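You operate a simulated robot arm through the tools that you are given. There is no shell and no other tool. Be economical: measure what you need, move in short steps, check, and stop when the job is done.

You run a simulated two-armed robot. Do the job below in one go: nothing can be reset, and whatever is moved stays where it is left.

TASK
Pick up the wax can with one hand, pass it to the other hand and put it on the low shelf of the store rack. Set down upright: wax can.

The check looks at the end state, three seconds after you hand in, the way a careful person would. Anything else that was tipped, shoved, dropped, spilled or broken makes it a failure.

THE ROBOT
Two 7-joint arms with two-finger parallel grippers on one trunk, on a base that drives. Base frame: it is fixed to the floor where the robot stands at the start and does not move with it; the origin is under the middle of the robot, x ahead of it, y to its left, z up; the surface under the hand at the start is at about z = 700. Readings come in mm, degrees, newtons and seconds.
The left shoulder is at the start at [50, 187, 1035], the right one opposite. With the tool pointing down near the work surface each hand reaches from about 100 to 660 mm from the robot's upright axis, wherever it stands, measured 20 degrees to its own side. Places, roughly: low shelf of the store rack [2100, -2700, 600]. Payload 3.43 kg a hand.
Tool frame (each hand has its own): the origin (TCP) lies between the finger pads and is the grasp point; the fingertips stand 30 mm ahead of it; z points along the fingers, y is the line along which they close. Largest opening 94 mm; finger width 28, thickness 10; the body of the gripper, 50 by 96 mm, starts 55 mm behind the TCP.
Orientation is told as [roll, pitch, yaw] about the base's x, y, z axes, in that order, counted from this pose: with the fingers straight down and closing along the base's y, the tool's x points along the base's -x, its y along +y and its z along -z.

THE INTERFACE
- The arms move only by the tool send_rows. It takes "left_increments", "right_increments" or both (then of equal length, played together; a hand with none holds still); each is a list of rows, each an object (a shift or turn left out is 0, a gripper value left out holds the last) with "xyz": the shift along the tool's x, y, z in units of 50 mm (1.0 is 50 mm), a list of three; "rot": the turn, a rotation vector about the tool's x, y, z in units of 8 degrees (1.0 is 8 degrees), a list of three. In form: [{"xyz": [tx, ty, tz], "rot": [wx, wy, wz]}, ...]. A call has 1 to 8 rows; each row shifts and turns the commanded pose from where the row before left it, along the tool's axes as they then stand. "left_claw" and "right_claw" are, for a hand that has rows, the finger opening in mm, from 0 to 94, set as the call begins (left out, the last holds). A call with a number of a shift or a turn outside -1 to 1 is refused whole. A row lasts 0.2 s, in which the tool goes at most 50 mm and 8.6 degrees; a call with a longer step from one row to the next is refused whole, and so is a gripper value outside its range. Where a pose cannot be reached the arm comes as near as it can. A force on the tool above 40 N (or 10 N above the force at the start of the call, whichever is more), or a blocked arm, ends the call early, and 0.2 s more pass. Each finger travels about 153 mm/s and halts on what it meets, pressing with about 30 N; the grip force reading is that of the motor and also rises with nothing between the fingers. The clock runs only during rows and for 0.2 s after the last one: add rows that do not move to give the fingers time. It gives the time, the measured TCP pose, the force on the tool (base axes), the opening and the grip force at its end, in the units of the frame above (readings bear some noise), with the torque about the TCP (base axes, N m) and any sound that the robot's microphone picked up, and new pictures: "views" is both (left out), scene, wrist or none (wrist: the cameras of the hands that moved).
- Cameras (640 x 400 px; columns grow to the right, rows downward): "scene" is now at [140.2, -23.6, 1194.1]; the picture's right is [-0.28, -0.96, 0.00], its down [-0.57, 0.17, -0.80] and it looks along [0.77, -0.23, -0.60] (base axes); focal length 284 px, centre (320, 200). "left" rides on the left gripper at [76, -14, -103] in its tool frame; the picture's right is [0.18, 0.98, 0.00], its down [-0.75, 0.14, -0.64] and it looks along [-0.63, 0.12, 0.77] (tool axes); focal length 243 px, centre (320, 200). "right" rides on the right gripper at [76, 14, -102] in its tool frame; the picture's right is [-0.18, 0.98, 0.00], its down [-0.75, -0.14, -0.64] and it looks along [-0.63, -0.12, 0.77] (tool axes); focal length 243 px, centre (320, 200). There is no depth. A picture from a camera that has moved, and an enlarged one, comes with that camera's place and axes in the base frame and with its lens.
- slide_trunk(by): slides the trunk up (or, below 0, down) by that many mm; the arms and the scene camera ride with it, the base frame stays. It gives what a move gives, with no picture.
- base_move(legs): drives the robot by 1 to 6 legs, each [ahead, left, turn to the left] in mm, mm and degrees, along the robot's own axes; the way and the turn of a leg run together, so that a leg with both is an arc; at most 1500 mm and 180 degrees a leg. The arms and the cameras ride along, it lands a little off, and it stops where it bumps. It gives what a move gives, and a new picture of the scene camera.
- pan_tilt(pan, tilt): turns the head with the scene camera to pan (to the left, within 80 degrees either way) and tilt (down, from -29 to 69), counted from straight ahead of the robot. It gives what a move gives, and a new picture of the scene camera.
- enlarge(camera, box): a new picture of the part [left, top, right, bottom] of that camera's present view, enlarged. No time passes.
- job_done(): hands the job in; it is judged then, once.

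Go step by step. Nothing tells you exact positions but the pictures and the camera data: compare them with the known pose of the tool, close in by small moves and look again before you grip or let go. The budget is 120 turns and 260 pictures, counting those below and the enlarged ones. Unless the task says otherwise, let go and move clear before handing in, and close with one line.

The tools are called after "Request:" by a JSON object that holds its "name" and its "arguments". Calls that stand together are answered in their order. send_rows: Moves the arms, as the interface text tells. Its arguments: {"type":"object","properties":{"left_increments":{"type":"array","items":{"type":"object","properties":{"xyz":{"type":"array","items":{"type":"number"}},"rot":{"type":"array","items":{"type":"number"}}}}},"left_claw":{"type":"number"},"right_increments":{"type":"array","items":{"type":"object","properties":{"xyz":{"type":"array","items":{"type":"number"}},"rot":{"type":"array","items":{"type":"number"}}}}},"right_claw":{"type":"number"},"views":{"type":"string","enum":["both","scene","wrist","none"]}},"required":[]} The other tools are called the same way: slide_trunk (by) slides the trunk up or down; base_move (legs) drives the base; pan_tilt (pan, tilt) turns the head that bears the scene camera; enlarge (camera, box) takes an enlarged picture of a part of a camera's view; job_done () hands the job in.

At the start:

```text
time_s: 0.0
left_eef_pos: [399.6, 56.7, 938.3]
left_tool_rot: [0.2, -0.1, 0.1]
left_force: [0.5, 0.0, 0.8]
left_torque: [-0.02, 0.0, 0.03]
left_finger_gap: 93.9
left_grasp_force: 0.0
right_eef_pos: [341.8, -265.0, 989.6]
right_tool_rot: [0.0, -0.1, 0.1]
right_force: [-0.1, -0.1, 0.8]
right_torque: [-0.03, 0.02, -0.01]
right_finger_gap: 94.0
right_grasp_force: 0.0
trunk travel left (down, up): [-250.0, 182.0]
robot x, y, heading: [-2.0, -1.2, -0.2]
head pan, tilt: [-16.5, 36.7]
```

scene: 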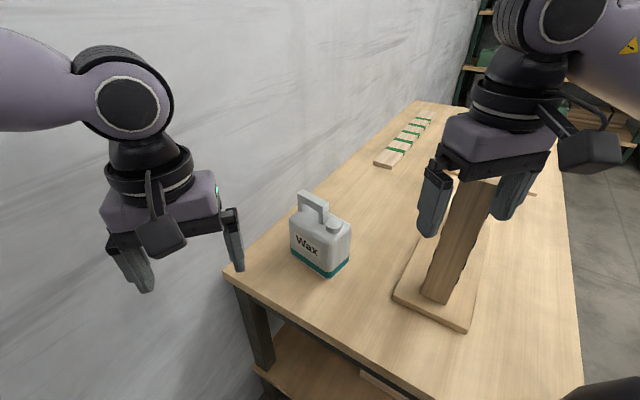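
right: 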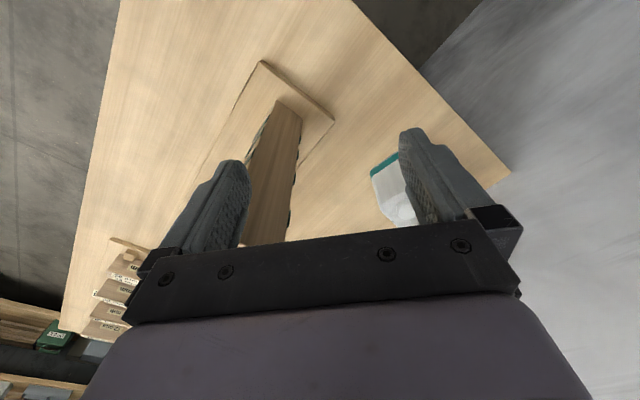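
left: 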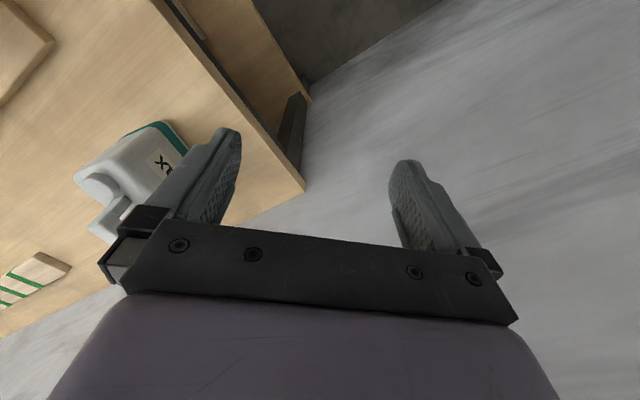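

The wax can stands near the table's near-left corner, roughly at [550, -145, 700], with an obstacle (a post on a plate) to its right. I'll look closer first.

Request:
{"name": "enlarge", "arguments": {"camera": "scene", "box": [260, 170, 420, 290]}}

Request:
{"name": "pan_tilt", "arguments": {"pan": -55, "tilt": 15}}

```text
3.33 times, centred on (340, 230) of scene
camera zoom: at [140.2, -23.6, 1194.1], right [-0.28, -0.96, 0.0], down [-0.57, 0.17, -0.8], along [0.77, -0.23, -0.6], focal length 948 px, centre (253, 100)
```

zoom: 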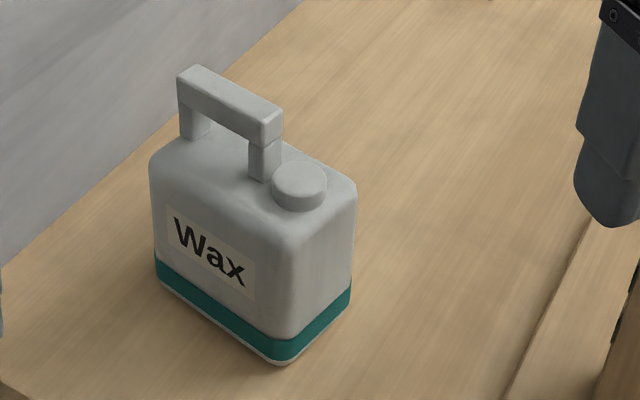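

```text
time_s: 1.1
left_eef_pos: [399.5, 57.3, 939.1]
left_tool_rot: [0.1, -0.1, 0.0]
left_force: [-0.8, -0.5, 0.1]
left_torque: [-0.01, -0.02, -0.01]
left_finger_gap: 93.9
left_grasp_force: 0.1
right_eef_pos: [341.6, -265.6, 991.3]
right_tool_rot: [-0.1, 0.0, 0.0]
right_force: [0.5, 0.9, 0.1]
right_torque: [-0.03, 0.02, 0.01]
right_finger_gap: 93.8
right_grasp_force: 0.0
trunk travel left (down, up): [-250.0, 182.0]
robot x, y, heading: [3.0, 0.1, -0.1]
head pan, tilt: [-55.0, 15.0]
camera scene: at [110.3, -75.4, 1228.7], right [-0.82, -0.57, 0.0], down [-0.15, 0.21, -0.97], along [0.55, -0.79, -0.26], focal length 284 px, centre (320, 200)
```

scene: 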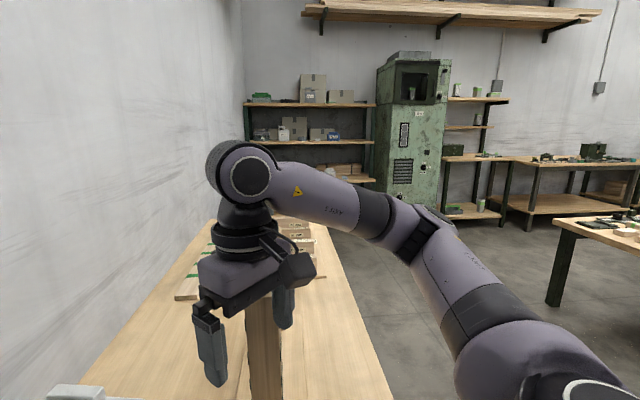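

The store rack is the one left of the green cabinet; its low shelf appears around pixel (308,180). I'll look at it enlarged.

Request:
{"name": "enlarge", "arguments": {"camera": "scene", "box": [230, 60, 390, 200]}}

Request:
{"name": "pan_tilt", "arguments": {"pan": -16.5, "tilt": 45}}

```text
2.86 times, centred on (310, 130) of scene
camera zoom: at [110.3, -75.4, 1228.7], right [-0.82, -0.57, 0.0], down [-0.15, 0.21, -0.97], along [0.55, -0.79, -0.26], focal length 812 px, centre (349, 400)
```

zoom: 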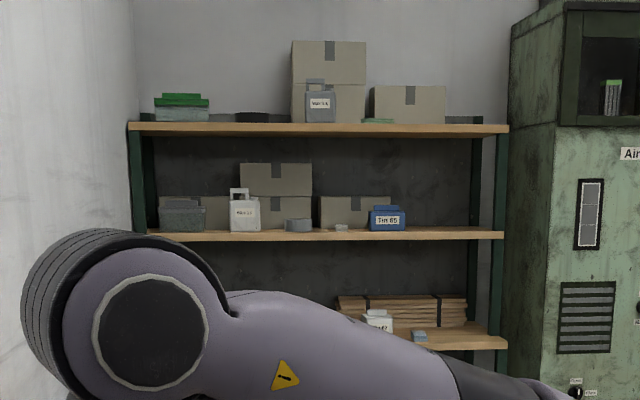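

```text
time_s: 2.1
left_eef_pos: [400.7, 58.2, 937.6]
left_tool_rot: [0.0, -0.1, 0.0]
left_force: [0.1, 0.3, 0.3]
left_torque: [0.02, 0.03, -0.01]
left_finger_gap: 93.9
left_grasp_force: 0.0
right_eef_pos: [342.2, -265.8, 991.5]
right_tool_rot: [0.0, 0.0, 0.0]
right_force: [0.4, 0.0, 0.8]
right_torque: [0.0, 0.0, 0.02]
right_finger_gap: 94.1
right_grasp_force: 0.1
trunk travel left (down, up): [-250.0, 182.0]
robot x, y, heading: [-0.6, 0.7, 0.0]
head pan, tilt: [-16.5, 45.0]
camera scene: at [134.7, -22.1, 1182.0], right [-0.28, -0.96, 0.0], down [-0.68, 0.2, -0.71], along [0.68, -0.2, -0.71], focal length 284 px, centre (320, 200)
```

scene: 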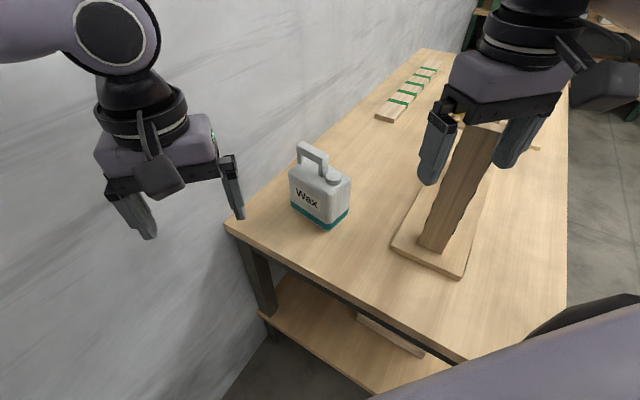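

The can centre is about [566,-150], its handle bar about [585,-143,~850] running at about 30° to x. I'll have the right hand pick it by the handle from above; first lift clear of the tall post and move over.

Request:
{"name": "send_rows", "arguments": {"right_increments": [{"xyz": [0, 0, -1]}, {"xyz": [0, 1, 0]}, {"xyz": [0, 1, 0]}, {"xyz": [-0.86, 0.46, 0]}, {"xyz": [-1, 0, 0]}, {"xyz": [-1, 0, 0]}, {"xyz": [-1, 0, 0]}, {"xyz": [-1, 0, 0]}], "views": "none"}}

Request:
{"name": "send_rows", "arguments": {"right_increments": [{"rot": [0, 0, -1]}, {"rot": [0, 0, -1]}, {"rot": [0, 0, -1]}, {"rot": [0, 0, -1]}, {"xyz": [0, 0, 1]}]}}

```text
time_s: 3.9
left_eef_pos: [399.7, 57.7, 938.7]
left_tool_rot: [-0.1, -0.1, 0.1]
left_force: [0.4, 0.7, -0.2]
left_torque: [0.01, 0.03, -0.02]
left_finger_gap: 94.1
left_grasp_force: 0.0
right_eef_pos: [587.5, -142.9, 1040.3]
right_tool_rot: [-0.2, -0.2, 0.2]
right_force: [0.3, -1.2, -0.3]
right_torque: [0.05, 0.04, 0.03]
right_finger_gap: 94.3
right_grasp_force: 0.0
trunk travel left (down, up): [-250.0, 182.0]
robot x, y, heading: [0.7, -1.5, 0.1]
head pan, tilt: [-16.5, 45.0]
```

```text
time_s: 5.1
left_eef_pos: [399.3, 58.2, 938.4]
left_tool_rot: [0.0, -0.1, 0.1]
left_force: [-0.1, 0.4, 0.3]
left_torque: [-0.03, -0.03, 0.02]
left_finger_gap: 94.2
left_grasp_force: 0.1
right_eef_pos: [558.0, -172.1, 966.4]
right_tool_rot: [-0.1, -0.1, 32.1]
right_force: [0.1, 0.6, 0.1]
right_torque: [-0.02, 0.03, -0.02]
right_finger_gap: 94.1
right_grasp_force: 0.0
right hand out of reach, approached as far as the arm can: row 3, 4
trunk travel left (down, up): [-250.0, 182.0]
robot x, y, heading: [2.6, -2.2, -0.0]
head pan, tilt: [-16.5, 45.0]
camera scene: at [134.2, -20.5, 1182.1], right [-0.28, -0.96, 0.0], down [-0.68, 0.2, -0.71], along [0.68, -0.2, -0.71], focal length 284 px, centre (320, 200)
camera right: at [485.7, -199.2, 1070.1], right [-0.37, 0.93, 0.0], down [0.71, 0.28, 0.64], along [0.6, 0.23, -0.77], focal length 243 px, centre (320, 200)
```

scene: 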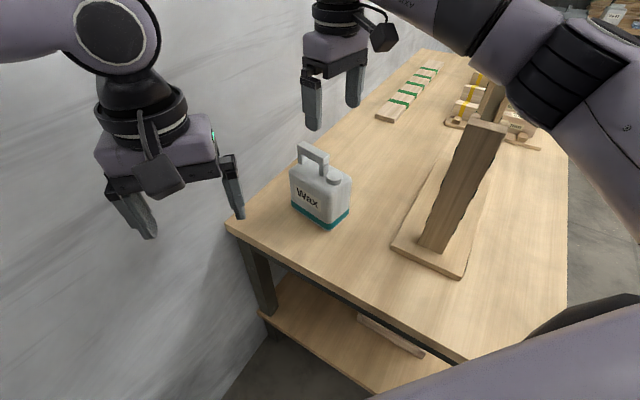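
right: 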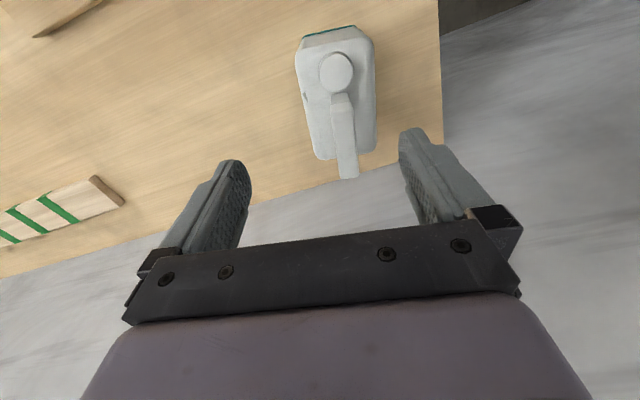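

The right hand stopped a little short at the high pose. The handle bar is at about [579,-141], direction ~29°; I'll lower slightly and align.

Request:
{"name": "send_rows", "arguments": {"right_increments": [{"xyz": [0, 0, 0.7]}, {"xyz": [-0.7, 0.29, 0], "rot": [0, 0, 0.3]}, {}]}}

```text
time_s: 5.9
left_eef_pos: [400.5, 56.7, 937.7]
left_tool_rot: [0.0, 0.0, 0.2]
left_force: [0.1, 0.5, 0.7]
left_torque: [-0.05, -0.05, -0.02]
left_finger_gap: 94.2
left_grasp_force: 0.1
right_eef_pos: [581.0, -143.3, 930.6]
right_tool_rot: [0.0, -0.1, 29.2]
right_force: [-0.1, -0.3, -0.2]
right_torque: [0.0, 0.02, -0.02]
right_finger_gap: 93.9
right_grasp_force: 0.1
trunk travel left (down, up): [-250.0, 182.0]
robot x, y, heading: [1.2, 1.5, 0.0]
head pan, tilt: [-16.5, 45.0]
camera scene: at [134.8, -22.0, 1181.9], right [-0.28, -0.96, 0.0], down [-0.68, 0.2, -0.71], along [0.68, -0.2, -0.71], focal length 284 px, centre (320, 200)
camera right: at [508.5, -169.7, 1035.4], right [-0.32, 0.95, 0.0], down [0.73, 0.24, 0.64], along [0.61, 0.21, -0.77], focal length 243 px, centre (320, 200)
```

scene: 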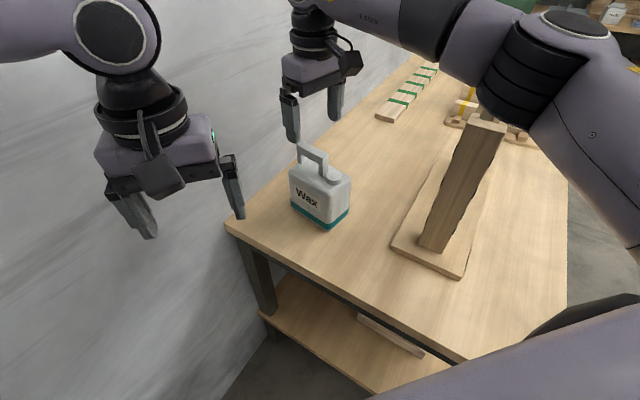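
right: 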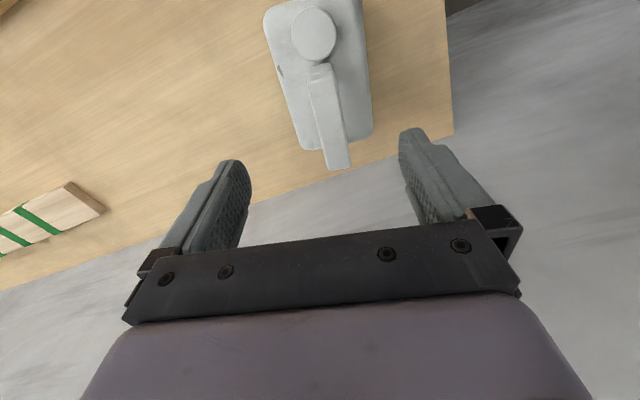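

The bar lies about 8 mm to tool +y and parallel. Aligning and lowering so the fingers straddle the bar.

Request:
{"name": "send_rows", "arguments": {"right_increments": [{"xyz": [0.1, 0.16, 0], "rot": [0, 0, -0.35]}, {"xyz": [0, 0, 0.7]}, {"xyz": [0, 0, 0.6]}, {}], "right_claw": 70}}

Request:
{"name": "enlarge", "arguments": {"camera": "scene", "box": [260, 80, 400, 240]}}

```text
time_s: 6.9
left_eef_pos: [399.8, 57.5, 938.6]
left_tool_rot: [0.0, -0.1, 0.1]
left_force: [0.1, 0.4, 0.2]
left_torque: [0.01, -0.03, 0.0]
left_finger_gap: 94.1
left_grasp_force: 0.2
right_eef_pos: [574.3, -139.0, 866.0]
right_tool_rot: [0.0, 0.0, 32.4]
right_force: [-0.4, 0.9, 0.5]
right_torque: [0.01, 0.01, 0.0]
right_finger_gap: 69.8
right_grasp_force: 0.0
trunk travel left (down, up): [-250.0, 182.0]
robot x, y, heading: [2.1, 0.6, -0.2]
head pan, tilt: [-16.5, 45.0]
camera scene: at [134.7, -22.0, 1181.9], right [-0.28, -0.96, 0.0], down [-0.68, 0.2, -0.71], along [0.68, -0.2, -0.71], focal length 284 px, centre (320, 200)
camera right: at [501.7, -166.4, 969.7], right [-0.37, 0.93, 0.0], down [0.71, 0.28, 0.64], along [0.6, 0.24, -0.77], focal length 243 px, centre (320, 200)
```

scene: 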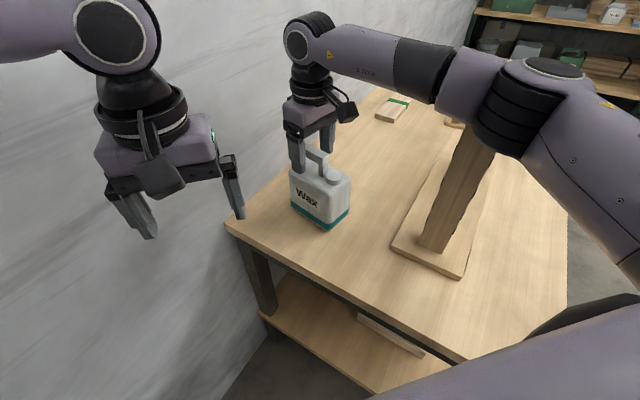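
right: 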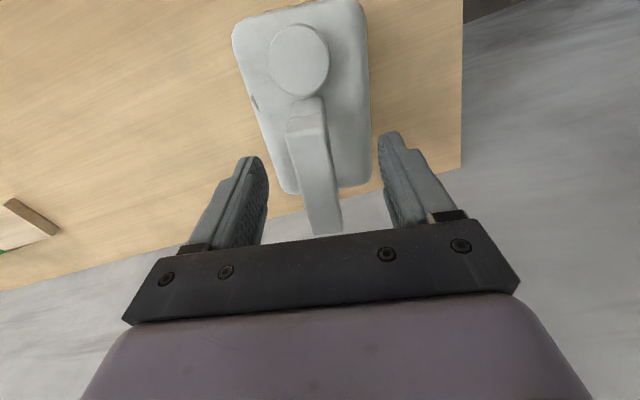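

```text
2.50 times, centred on (330, 160) of scene
camera zoom: at [134.7, -22.0, 1181.9], right [-0.28, -0.96, 0.0], down [-0.68, 0.2, -0.71], along [0.68, -0.2, -0.71], focal length 711 px, centre (295, 300)
```

zoom: 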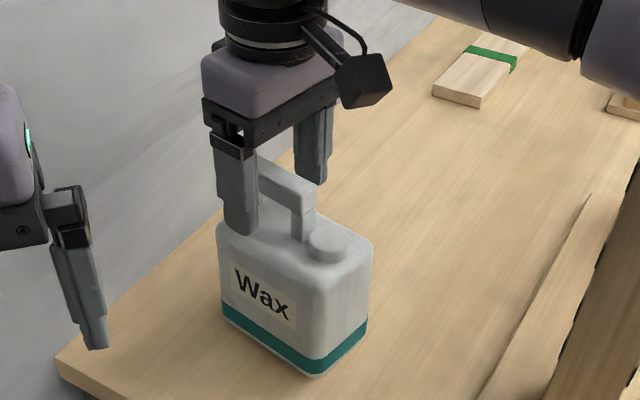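

The fingers straddle the bar, off by about 4 mm. Correct, lower ~13 mm, then close.

Request:
{"name": "send_rows", "arguments": {"right_increments": [{"xyz": [0, -0.07, 0.26]}, {}]}}

Request:
{"name": "enlarge", "arguments": {"camera": "right", "box": [200, 80, 440, 260]}}

```text
time_s: 7.5
left_eef_pos: [399.0, 57.0, 937.7]
left_tool_rot: [0.0, -0.1, 0.1]
left_force: [0.0, 0.3, 0.0]
left_torque: [-0.02, -0.03, 0.01]
left_finger_gap: 94.2
left_grasp_force: 0.1
right_eef_pos: [574.4, -142.1, 852.0]
right_tool_rot: [-0.1, 0.0, 32.4]
right_force: [-1.1, 0.0, -1.1]
right_torque: [0.0, -0.01, 0.01]
right_finger_gap: 70.3
right_grasp_force: 0.0
trunk travel left (down, up): [-250.0, 182.0]
robot x, y, heading: [-1.7, -1.7, 0.1]
head pan, tilt: [-16.5, 45.0]
camera scene: at [134.7, -22.0, 1181.9], right [-0.28, -0.96, 0.0], down [-0.68, 0.2, -0.71], along [0.68, -0.2, -0.71], focal length 284 px, centre (320, 200)
camera right: at [503.1, -169.4, 956.8], right [-0.37, 0.93, 0.0], down [0.71, 0.28, 0.64], along [0.6, 0.24, -0.77], focal length 243 px, centre (320, 200)
```

scene: 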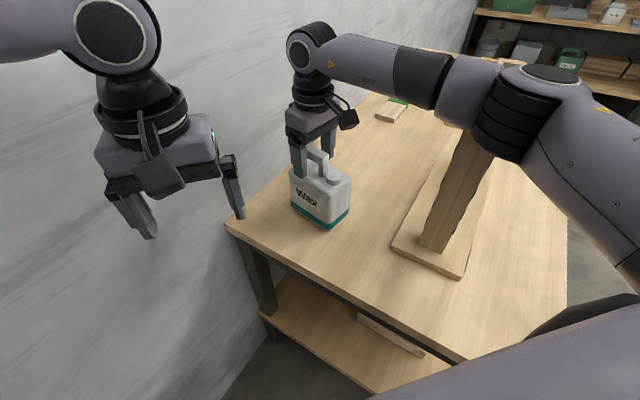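
right: 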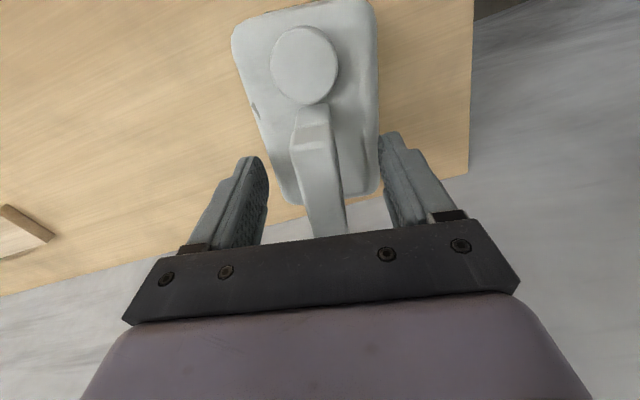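

```text
2.22 times, centred on (320, 170) of right
camera zoom: at [503.1, -169.4, 956.8], right [-0.37, 0.93, 0.0], down [0.71, 0.28, 0.64], along [0.6, 0.24, -0.77], focal length 539 px, centre (320, 267)
```

zoom: 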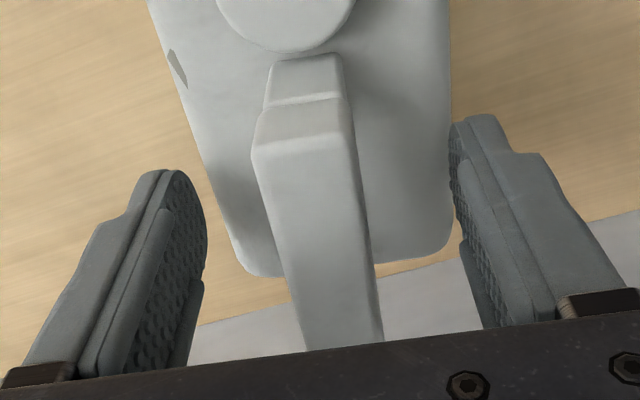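

Centered. Closing on the handle.

Request:
{"name": "send_rows", "arguments": {"right_increments": [{}, {}, {}, {}], "right_claw": 0}}

```text
time_s: 8.5
left_eef_pos: [400.2, 57.1, 937.4]
left_tool_rot: [-0.1, 0.0, 0.2]
left_force: [-0.7, -0.3, -0.4]
left_torque: [0.01, -0.03, 0.01]
left_finger_gap: 93.8
left_grasp_force: 0.1
right_eef_pos: [574.5, -140.0, 852.6]
right_tool_rot: [0.0, 0.1, 32.3]
right_force: [-1.4, 0.7, 0.6]
right_torque: [0.1, -0.06, -0.02]
right_finger_gap: 24.3
right_grasp_force: 30.1
trunk travel left (down, up): [-250.0, 182.0]
robot x, y, heading: [-0.9, -2.4, 0.2]
head pan, tilt: [-16.5, 45.0]
camera scene: at [134.6, -22.0, 1181.9], right [-0.28, -0.96, 0.0], down [-0.68, 0.2, -0.71], along [0.68, -0.2, -0.71], focal length 284 px, centre (320, 200)
camera right: at [503.0, -169.2, 956.9], right [-0.37, 0.93, 0.0], down [0.71, 0.28, 0.64], along [0.6, 0.24, -0.77], focal length 243 px, centre (320, 200)
```

scene: 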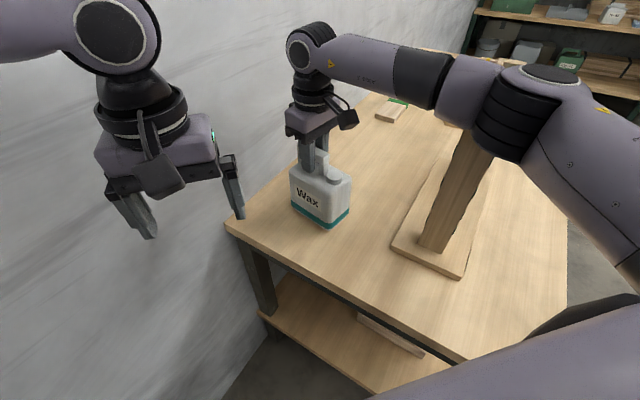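
right: 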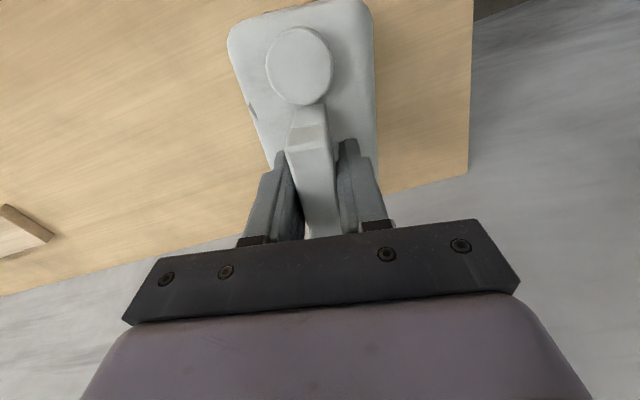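

The handle is held (gap 24 mm). I'll lift straight up using the trunk, which also gives the arm clearance over the post.

Request:
{"name": "slide_trunk", "arguments": {"by": 40}}

Request:
{"name": "slide_trunk", "arguments": {"by": 120}}

Request:
{"name": "pan_tilt", "arguments": {"pan": -30, "tilt": 50}}

```text
time_s: 9.3
left_eef_pos: [400.2, 58.1, 979.1]
left_tool_rot: [-0.1, 0.1, 0.1]
left_force: [0.3, -0.4, 0.2]
left_torque: [-0.02, -0.02, 0.01]
left_finger_gap: 94.0
left_grasp_force: 0.0
right_eef_pos: [574.8, -140.4, 892.1]
right_tool_rot: [0.1, 0.0, 32.4]
right_force: [0.1, 0.2, -7.1]
right_torque: [0.04, -0.08, -0.03]
right_finger_gap: 24.4
right_grasp_force: 30.1
trunk travel left (down, up): [-290.0, 142.0]
robot x, y, heading: [-4.0, 0.5, -0.2]
head pan, tilt: [-16.5, 45.0]
```

```text
time_s: 10.8
left_eef_pos: [400.6, 57.5, 1097.6]
left_tool_rot: [0.0, 0.0, 0.0]
left_force: [0.0, 0.6, -0.4]
left_torque: [-0.03, 0.03, -0.04]
left_finger_gap: 94.1
left_grasp_force: 0.0
right_eef_pos: [575.1, -140.9, 1012.3]
right_tool_rot: [0.1, 0.0, 32.3]
right_force: [0.8, -0.5, -7.6]
right_torque: [0.03, -0.1, -0.01]
right_finger_gap: 24.3
right_grasp_force: 29.9
trunk travel left (down, up): [-410.0, 22.0]
robot x, y, heading: [-1.3, 2.6, 0.1]
head pan, tilt: [-16.5, 45.0]
```

```text
time_s: 11.6
left_eef_pos: [400.4, 57.3, 1098.0]
left_tool_rot: [0.1, -0.1, 0.1]
left_force: [0.1, -0.4, -0.2]
left_torque: [0.04, -0.01, 0.01]
left_finger_gap: 94.2
left_grasp_force: 0.1
right_eef_pos: [574.9, -140.6, 1010.9]
right_tool_rot: [0.1, 0.1, 32.4]
right_force: [0.1, 0.0, -7.2]
right_torque: [0.03, -0.06, 0.01]
right_finger_gap: 24.3
right_grasp_force: 29.9
trunk travel left (down, up): [-410.0, 22.0]
robot x, y, heading: [0.2, 0.5, -0.1]
head pan, tilt: [-30.0, 50.0]
camera scene: at [124.1, -37.5, 1334.9], right [-0.5, -0.87, 0.0], down [-0.66, 0.38, -0.64], along [0.56, -0.32, -0.77], focal length 284 px, centre (320, 200)
```

scene: 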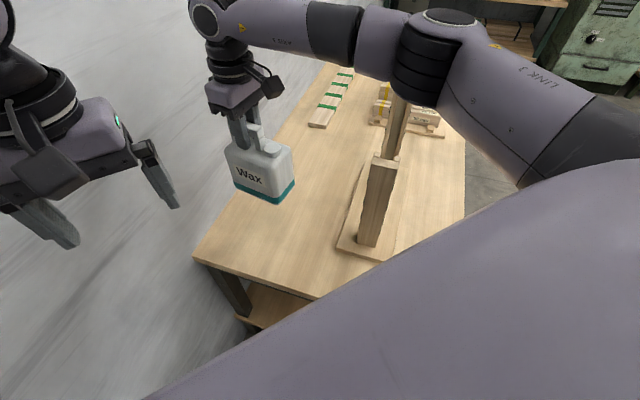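

The can is up with its base at about z=860, and the elbow is above the post. Backing straight away from the table.

Request:
{"name": "base_move", "arguments": {"legs": [[-450, 0, 0]]}}

```text
time_s: 14.3
left_eef_pos: [-58.1, 57.2, 1097.7]
left_tool_rot: [0.0, -0.1, 0.0]
left_force: [0.5, -0.5, 0.3]
left_torque: [0.03, -0.04, -0.02]
left_finger_gap: 93.8
left_grasp_force: 0.0
right_eef_pos: [113.9, -141.9, 1013.2]
right_tool_rot: [0.1, 0.1, 32.2]
right_force: [-0.3, -0.2, -7.2]
right_torque: [0.03, -0.08, 0.02]
right_finger_gap: 24.4
right_grasp_force: 29.8
trunk travel left (down, up): [-410.0, 22.0]
robot x, y, heading: [-461.0, 1.2, -0.2]
head pan, tilt: [-30.0, 50.0]
camera scene: at [-335.7, -37.2, 1334.9], right [-0.5, -0.86, 0.0], down [-0.66, 0.39, -0.64], along [0.56, -0.32, -0.77], focal length 284 px, centre (320, 200)
```

scene: 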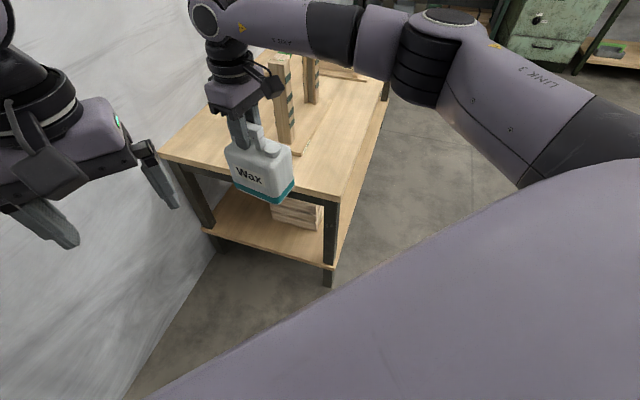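

Clear of the table. Now move the left hand aside to the left, bring the right hand with the can to the front centre and begin turning both hands toward the handover poses (right yaw ≈ −40°, left yaw −40° with fingers tilted forward).

Request:
{"name": "send_rows", "arguments": {"left_increments": [{"xyz": [0.3, 0.8, 0]}, {"xyz": [0.3, 0.8, 0]}, {"xyz": [0, 0.8, 0]}, {"xyz": [0, 0.8, 0]}, {"rot": [0, 0, 1]}, {"rot": [0, 0, 1]}, {"rot": [0, 0, 1]}, {"rot": [0, 0, 1]}], "right_increments": [{"xyz": [0.425, 0.683, 0]}, {"xyz": [0.425, 0.683, 0]}, {"xyz": [0.425, 0.683, 0]}, {"xyz": [0.425, 0.683, 0]}, {"rot": [0, 0, 1]}, {"rot": [0, 0, 1]}, {"rot": [0, 0, 1]}, {"rot": [0, 0, 1]}], "views": "none"}}

Request:
{"name": "send_rows", "arguments": {"left_increments": [{"rot": [0, 0, 1]}, {"rot": [0, -1, 0]}, {"rot": [0, -1, 0]}, {"rot": [0, -1, 0]}, {"rot": [0, -1, 0]}, {"rot": [0, -1, 0]}, {"rot": [0, -1, 0]}, {"rot": [0, -1, 0]}], "right_increments": [{"rot": [0, 0, 1]}, {"rot": [0, 0, 1]}, {"rot": [0, 0, 1]}, {"rot": [0, 0, 1]}, {"rot": [0, 0, 1]}, {}, {}, {}]}}

Request:
{"name": "pan_tilt", "arguments": {"pan": 0, "tilt": 45}}

```text
time_s: 16.1
left_eef_pos: [-85.9, 216.7, 1097.0]
left_tool_rot: [-0.1, -0.1, -32.1]
left_force: [0.2, -0.4, 0.2]
left_torque: [0.02, -0.02, -0.01]
left_finger_gap: 94.1
left_grasp_force: 0.1
right_eef_pos: [-28.8, -70.6, 1013.1]
right_tool_rot: [0.0, 0.0, 0.0]
right_force: [0.3, 0.6, -6.7]
right_torque: [0.03, -0.14, -0.02]
right_finger_gap: 24.4
right_grasp_force: 30.2
trunk travel left (down, up): [-410.0, 22.0]
robot x, y, heading: [-455.9, 1.7, -0.1]
head pan, tilt: [-30.0, 50.0]
```

```text
time_s: 17.9
left_eef_pos: [-81.0, 219.9, 1097.3]
left_tool_rot: [0.1, -56.0, -40.1]
left_force: [-0.3, 0.0, -0.4]
left_torque: [0.0, 0.04, 0.01]
left_finger_gap: 94.1
left_grasp_force: 0.1
left hand out of reach, approached as far as the arm can: row 8
right_eef_pos: [-30.8, -72.1, 1013.1]
right_tool_rot: [0.1, 0.1, -39.7]
right_force: [-0.3, 0.1, -7.5]
right_torque: [-0.08, -0.12, 0.01]
right_finger_gap: 24.3
right_grasp_force: 30.3
trunk travel left (down, up): [-410.0, 22.0]
robot x, y, heading: [-461.5, -5.0, -0.2]
head pan, tilt: [-30.0, 50.0]
camera scene: at [-335.5, -37.0, 1334.9], right [-0.5, -0.86, 0.0], down [-0.66, 0.39, -0.64], along [0.56, -0.32, -0.77], focal length 284 px, centre (320, 200)
camera right: at [-78.8, -11.8, 1116.3], right [0.77, 0.64, 0.0], down [0.49, -0.59, 0.64], along [0.41, -0.49, -0.77], focal length 243 px, centre (320, 200)
camera left: at [-186.0, 290.0, 1092.4], right [0.56, 0.82, -0.15], down [0.0, 0.18, 0.98], along [0.83, -0.55, 0.1], focal length 243 px, centre (320, 200)
```

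scene: 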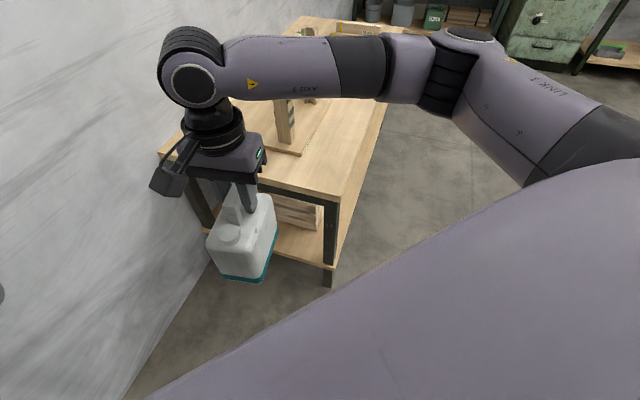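
right: 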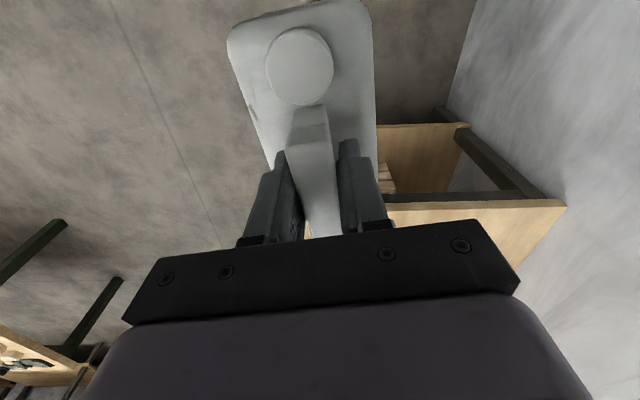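
left: 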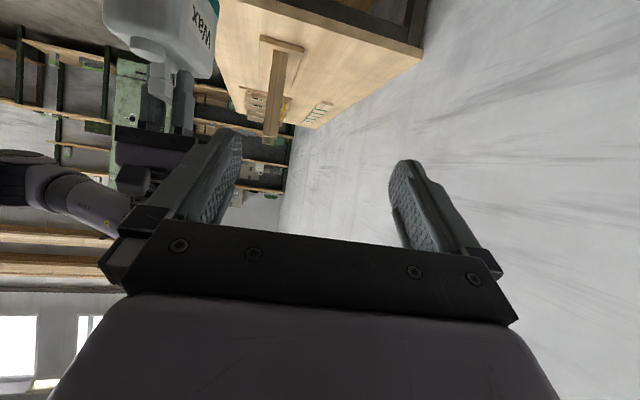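

```text
time_s: 18.9
left_eef_pos: [-79.8, 219.5, 1097.3]
left_tool_rot: [-0.1, -56.1, -40.1]
left_force: [-0.3, -0.2, -0.1]
left_torque: [-0.05, 0.02, 0.02]
left_finger_gap: 93.9
left_grasp_force: 0.0
right_eef_pos: [-28.7, -71.1, 1011.7]
right_tool_rot: [-0.1, 0.1, -39.8]
right_force: [-0.3, -0.8, -6.8]
right_torque: [-0.04, -0.07, 0.0]
right_finger_gap: 24.6
right_grasp_force: 30.1
trunk travel left (down, up): [-410.0, 22.0]
robot x, y, heading: [-460.8, 0.3, -0.1]
head pan, tilt: [0.0, 45.0]
camera scene: at [-320.7, 1.2, 1341.8], right [0.0, -1.0, 0.0], down [-0.71, 0.0, -0.71], along [0.71, 0.0, -0.71], focal length 284 px, centre (320, 200)
```

scene: 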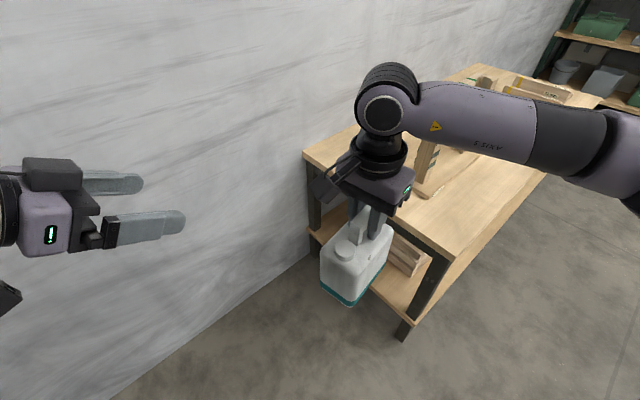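

The can's cap end now faces the left hand: body about [-40,-65], end face about [-82,-30], base z≈860, top ≈970. I'll bring the left hand to a standoff 130 mm back along its finger axis.

Request:
{"name": "send_rows", "arguments": {"left_increments": [{"xyz": [0.128, -0.768, 0.468]}, {"xyz": [0.128, -0.768, 0.468]}, {"xyz": [0.128, -0.768, 0.468]}, {"xyz": [0.128, -0.768, 0.468]}, {"xyz": [0.128, -0.768, 0.468]}, {}]}}

```text
time_s: 20.3
left_eef_pos: [-102.8, 26.8, 1004.5]
left_tool_rot: [0.1, -55.9, -40.0]
left_force: [0.6, -0.1, 0.0]
left_torque: [0.0, 0.01, 0.01]
left_finger_gap: 94.1
left_grasp_force: 0.2
left hand out of reach, approached as far as the arm can: row 1, 2
right_eef_pos: [-30.0, -70.8, 1012.3]
right_tool_rot: [0.0, 0.2, -39.8]
right_force: [-0.3, 0.6, -7.2]
right_torque: [-0.04, -0.06, -0.03]
right_finger_gap: 24.3
right_grasp_force: 30.0
trunk travel left (down, up): [-410.0, 22.0]
robot x, y, heading: [-455.9, 0.1, -0.2]
head pan, tilt: [0.0, 45.0]
camera scene: at [-320.6, 1.5, 1341.8], right [0.0, -1.0, 0.0], down [-0.71, 0.0, -0.71], along [0.71, 0.0, -0.71], focal length 284 px, centre (320, 200)
camera left: at [-210.7, 96.1, 999.0], right [0.55, 0.82, -0.15], down [0.01, 0.18, 0.98], along [0.83, -0.55, 0.1], focal length 243 px, centre (320, 200)
```

scene: 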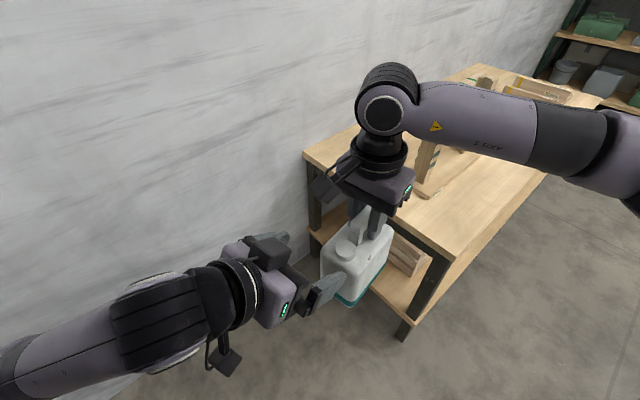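
left: 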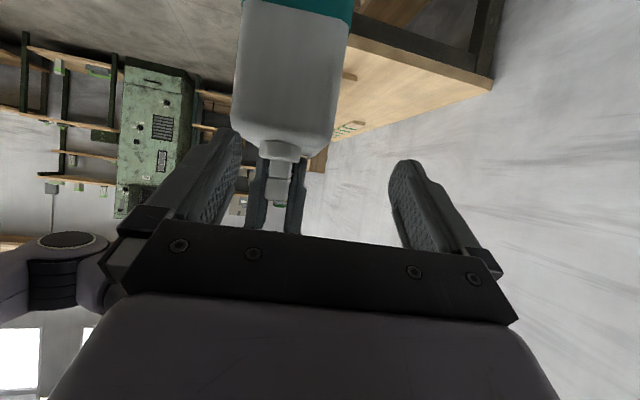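

Consistent: the can is ~28 mm to tool −y. Shift sideways first, then recheck before sliding in.

Request:
{"name": "send_rows", "arguments": {"left_increments": [{"xyz": [0.29, -0.57, 0]}, {}]}}

```text
time_s: 20.9
left_eef_pos: [-126.9, 9.0, 990.7]
left_tool_rot: [0.0, -56.0, -40.1]
left_force: [0.6, 0.2, 0.7]
left_torque: [-0.01, 0.01, 0.01]
left_finger_gap: 94.1
left_grasp_force: 0.0
right_eef_pos: [-30.3, -72.0, 1012.2]
right_tool_rot: [0.0, 0.2, -39.8]
right_force: [-0.3, -0.6, -7.1]
right_torque: [-0.06, -0.1, 0.0]
right_finger_gap: 24.4
right_grasp_force: 29.4
trunk travel left (down, up): [-410.0, 22.0]
robot x, y, heading: [-456.9, -1.2, -0.4]
head pan, tilt: [0.0, 45.0]
camera scene: at [-320.5, 1.4, 1341.8], right [0.0, -1.0, 0.0], down [-0.71, 0.0, -0.71], along [0.71, 0.0, -0.71], focal length 284 px, centre (320, 200)
camera left: at [-234.5, 78.8, 985.3], right [0.55, 0.82, -0.15], down [0.01, 0.18, 0.98], along [0.83, -0.55, 0.09], focal length 243 px, centre (320, 200)
```

scene: 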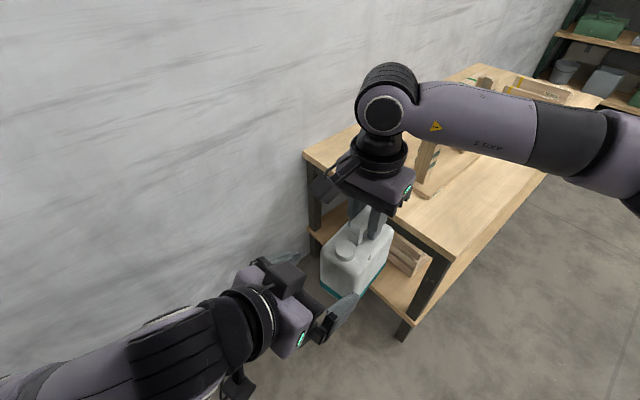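
left: 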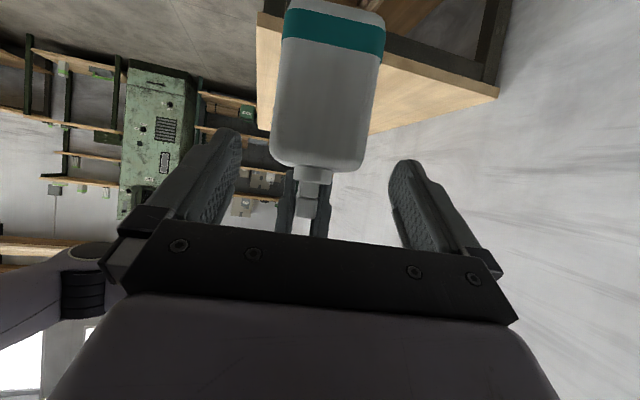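

Aligned: the can end is centred between the fingers. Sliding forward along the finger axis.

Request:
{"name": "send_rows", "arguments": {"left_increments": [{"xyz": [0, 0, 0.5]}, {"xyz": [0, 0, 0.5]}, {"xyz": [0, 0, 0.4]}, {}]}}

```text
time_s: 21.9
left_eef_pos: [-84.8, -28.3, 952.4]
left_tool_rot: [0.0, -56.1, -40.1]
left_force: [0.0, -0.2, 0.6]
left_torque: [-0.03, 0.03, 0.01]
left_finger_gap: 93.9
left_grasp_force: 0.1
right_eef_pos: [-30.4, -72.5, 1013.0]
right_tool_rot: [-0.1, 0.1, -39.9]
right_force: [-0.6, -0.1, -6.6]
right_torque: [-0.05, -0.07, 0.02]
right_finger_gap: 24.6
right_grasp_force: 30.1
trunk travel left (down, up): [-410.0, 22.0]
robot x, y, heading: [-458.7, 0.1, -0.2]
head pan, tilt: [0.0, 45.0]
camera scene: at [-320.7, 1.4, 1341.8], right [0.0, -1.0, 0.0], down [-0.71, 0.0, -0.71], along [0.71, 0.0, -0.71], focal length 284 px, centre (320, 200)
camera left: at [-191.4, 42.2, 946.8], right [0.55, 0.82, -0.15], down [0.01, 0.18, 0.98], along [0.83, -0.55, 0.1], focal length 243 px, centre (320, 200)
```

scene: 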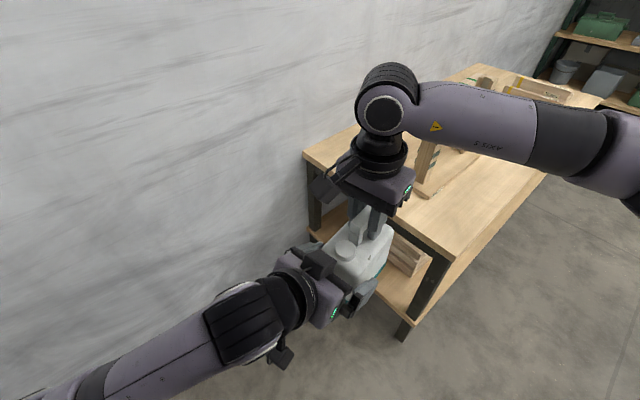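
left: 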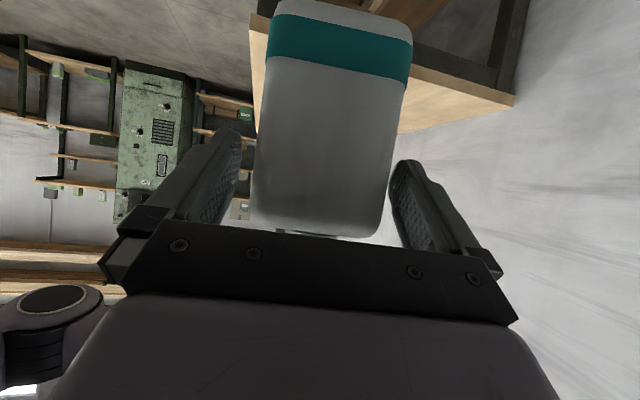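

Well centred between the fingers; advance the last ~30 mm.

Request:
{"name": "send_rows", "arguments": {"left_increments": [{"xyz": [0, 0, 0.4]}, {"xyz": [0, 0, 0.25]}, {}]}}

Request:
{"name": "enlarge", "arguments": {"camera": "scene", "box": [250, 180, 430, 340]}}

```text
time_s: 22.7
left_eef_pos: [-65.9, -46.5, 932.9]
left_tool_rot: [-0.1, -56.2, -40.2]
left_force: [-0.6, 0.1, 0.4]
left_torque: [0.02, -0.01, -0.01]
left_finger_gap: 94.1
left_grasp_force: 0.0
right_eef_pos: [-30.8, -71.8, 1013.3]
right_tool_rot: [0.0, 0.1, -39.9]
right_force: [0.7, -0.1, -6.9]
right_torque: [-0.09, -0.05, 0.0]
right_finger_gap: 24.6
right_grasp_force: 29.6
trunk travel left (down, up): [-410.0, 22.0]
robot x, y, heading: [-457.3, 1.5, -0.2]
head pan, tilt: [0.0, 45.0]
camera scene: at [-320.7, 1.3, 1341.8], right [0.0, -1.0, 0.0], down [-0.71, 0.0, -0.71], along [0.71, 0.0, -0.71], focal length 284 px, centre (320, 200)
camera left: at [-171.5, 24.0, 929.1], right [0.55, 0.82, -0.15], down [0.01, 0.18, 0.98], along [0.83, -0.55, 0.1], focal length 243 px, centre (320, 200)
```

scene: 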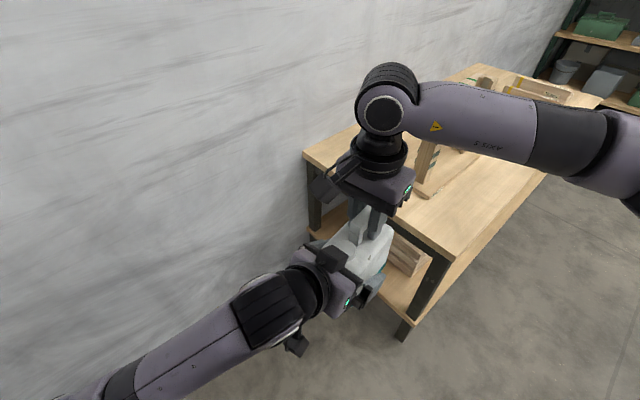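
left: 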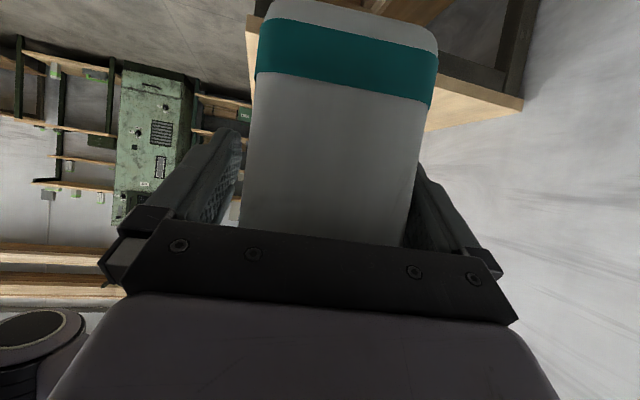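

```text
2.50 times, centred on (340, 260) of scene
camera zoom: at [-320.7, 1.3, 1341.8], right [0.0, -1.0, 0.0], down [-0.71, 0.0, -0.71], along [0.71, 0.0, -0.71], focal length 711 px, centre (270, 50)
```

zoom: 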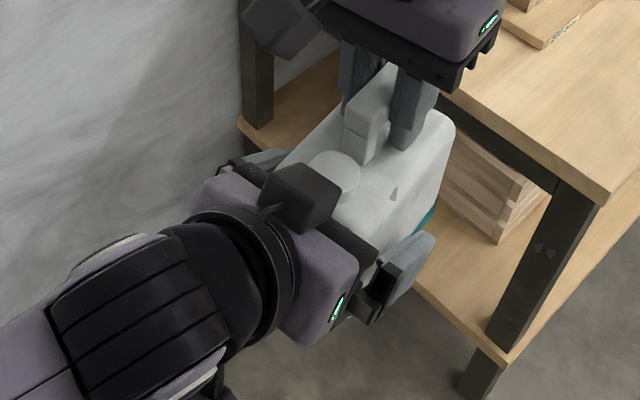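

The left fingers enclose the body. Close the left gripper.

Request:
{"name": "send_rows", "arguments": {"left_increments": [{}, {}, {}, {}], "left_claw": 0, "views": "wrist"}}

```text
time_s: 23.7
left_eef_pos: [-63.6, -44.8, 934.4]
left_tool_rot: [0.1, -56.1, -40.0]
left_force: [8.9, 8.0, 0.2]
left_torque: [-0.61, 0.58, 0.31]
left_finger_gap: 79.9
left_grasp_force: 30.3
right_eef_pos: [-30.9, -72.3, 1012.8]
right_tool_rot: [-0.2, 0.0, -39.8]
right_force: [-7.7, -8.9, -4.3]
right_torque: [-0.04, 0.08, 0.2]
right_finger_gap: 24.4
right_grasp_force: 30.0
trunk travel left (down, up): [-410.0, 22.0]
robot x, y, heading: [-460.9, 0.6, -0.3]
head pan, tilt: [0.0, 45.0]
camera left: at [-171.1, 24.6, 929.0], right [0.55, 0.82, -0.15], down [0.01, 0.18, 0.98], along [0.83, -0.54, 0.09], focal length 243 px, centre (320, 200)
```

left: 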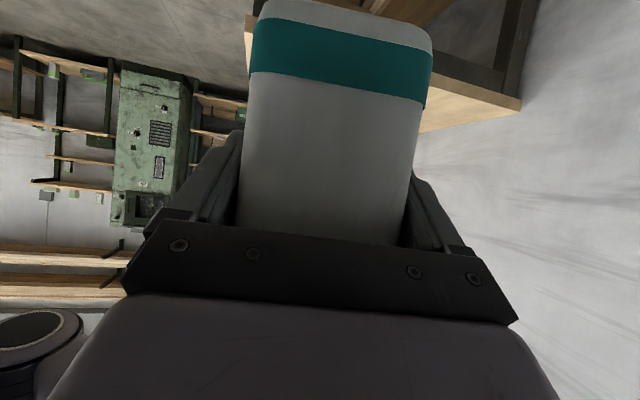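

Gripped at 80 mm with ~12 N of side load; relax it by moving the left hand a few mm in +y before the right releases.

Request:
{"name": "send_rows", "arguments": {"left_increments": [{"xyz": [0, 0.06, 0]}, {}], "views": "none"}}

```text
time_s: 24.3
left_eef_pos: [-63.4, -44.0, 934.1]
left_tool_rot: [0.0, -56.0, -40.2]
left_force: [9.6, -0.7, -0.1]
left_torque: [0.46, 0.85, 0.53]
left_finger_gap: 79.9
left_grasp_force: 29.6
right_eef_pos: [-30.2, -70.4, 1012.6]
right_tool_rot: [0.2, 0.0, -39.7]
right_force: [-10.4, 1.1, -5.3]
right_torque: [-0.4, -0.07, -0.27]
right_finger_gap: 24.5
right_grasp_force: 30.0
trunk travel left (down, up): [-410.0, 22.0]
robot x, y, heading: [-457.9, 0.4, -0.0]
head pan, tilt: [0.0, 45.0]
```

Load is lower. Now open the right hand and see whether the left holds the can steady.

Request:
{"name": "send_rows", "arguments": {"right_increments": [{}, {}, {}], "right_claw": 60}}

```text
time_s: 25.1
left_eef_pos: [-64.8, -42.8, 934.6]
left_tool_rot: [0.0, -56.0, -40.2]
left_force: [0.0, -0.4, 0.3]
left_torque: [0.11, 0.15, 0.03]
left_finger_gap: 80.0
left_grasp_force: 29.9
right_eef_pos: [-29.9, -72.2, 1011.4]
right_tool_rot: [0.0, 0.0, -39.7]
right_force: [-1.0, -0.3, -0.2]
right_torque: [0.02, 0.02, 0.06]
right_finger_gap: 60.0
right_grasp_force: 0.0
trunk travel left (down, up): [-410.0, 22.0]
robot x, y, heading: [-456.9, -1.1, -0.5]
head pan, tilt: [0.0, 45.0]
camera scene: at [-320.7, 1.3, 1341.8], right [0.0, -1.0, 0.0], down [-0.71, 0.0, -0.71], along [0.71, 0.0, -0.71], focal length 284 px, centre (320, 200)
camera right: at [-78.6, -11.9, 1116.5], right [0.77, 0.64, 0.0], down [0.49, -0.59, 0.64], along [0.41, -0.49, -0.77], focal length 243 px, centre (320, 200)
```

scene: 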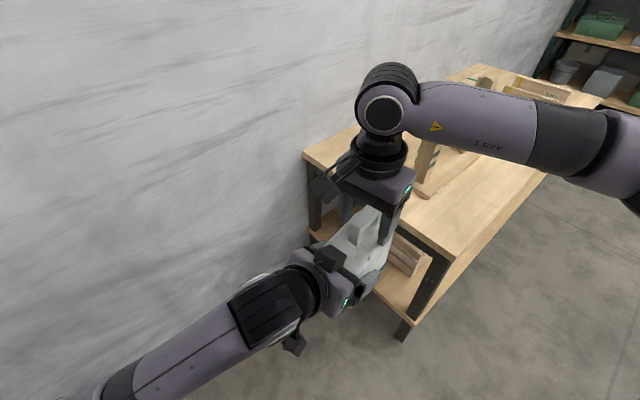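
right: 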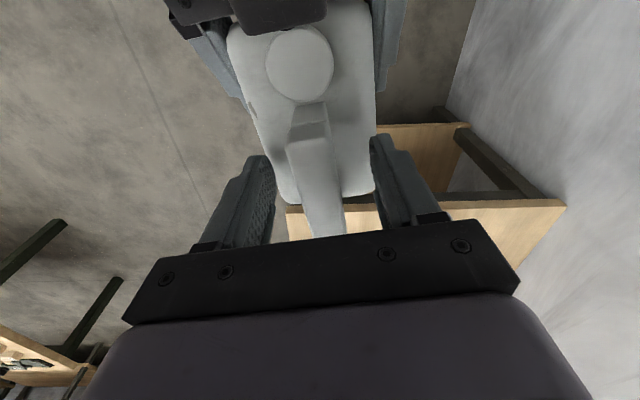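

The left hand holds the can on its own. Raise the right hand straight up and clear.

Request:
{"name": "send_rows", "arguments": {"right_increments": [{"xyz": [0, 0, -0.5]}, {"xyz": [0, 0, -1]}, {"xyz": [-0.6, 0, -0.6]}, {"xyz": [-1, 0, 0]}, {}]}}

```text
time_s: 26.3
left_eef_pos: [-63.7, -43.7, 935.5]
left_tool_rot: [0.0, -56.0, -40.1]
left_force: [0.1, 0.4, 1.0]
left_torque: [0.12, 0.2, 0.02]
left_finger_gap: 80.2
left_grasp_force: 30.1
right_eef_pos: [31.7, -124.2, 1117.4]
right_tool_rot: [0.1, 0.0, -39.8]
right_force: [1.0, 0.2, -0.2]
right_torque: [0.03, -0.02, 0.01]
right_finger_gap: 60.0
right_grasp_force: 0.1
trunk travel left (down, up): [-410.0, 22.0]
robot x, y, heading: [-457.3, 1.1, -0.2]
head pan, tilt: [0.0, 45.0]
camera scene: at [-320.9, 1.5, 1341.9], right [0.0, -1.0, 0.0], down [-0.71, 0.0, -0.71], along [0.71, 0.0, -0.71], focal length 284 px, centre (320, 200)
camera right: at [-17.6, -63.2, 1221.4], right [0.77, 0.64, 0.0], down [0.49, -0.59, 0.64], along [0.41, -0.49, -0.77], focal length 243 px, centre (320, 200)
```

scene: 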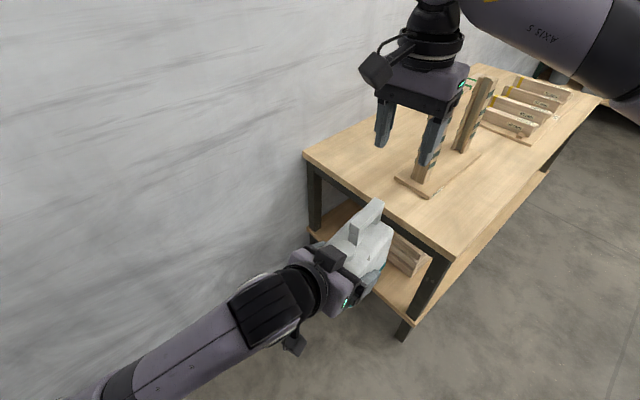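
right: 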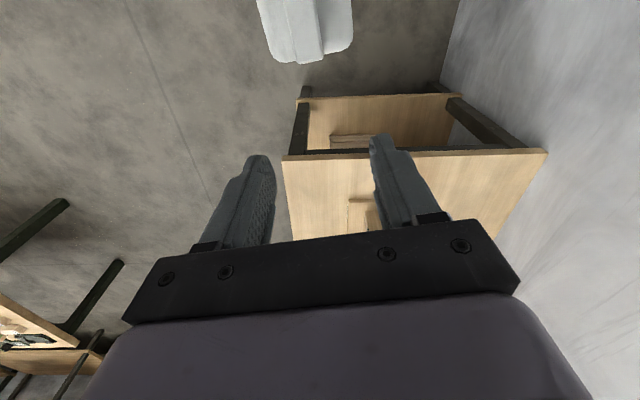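

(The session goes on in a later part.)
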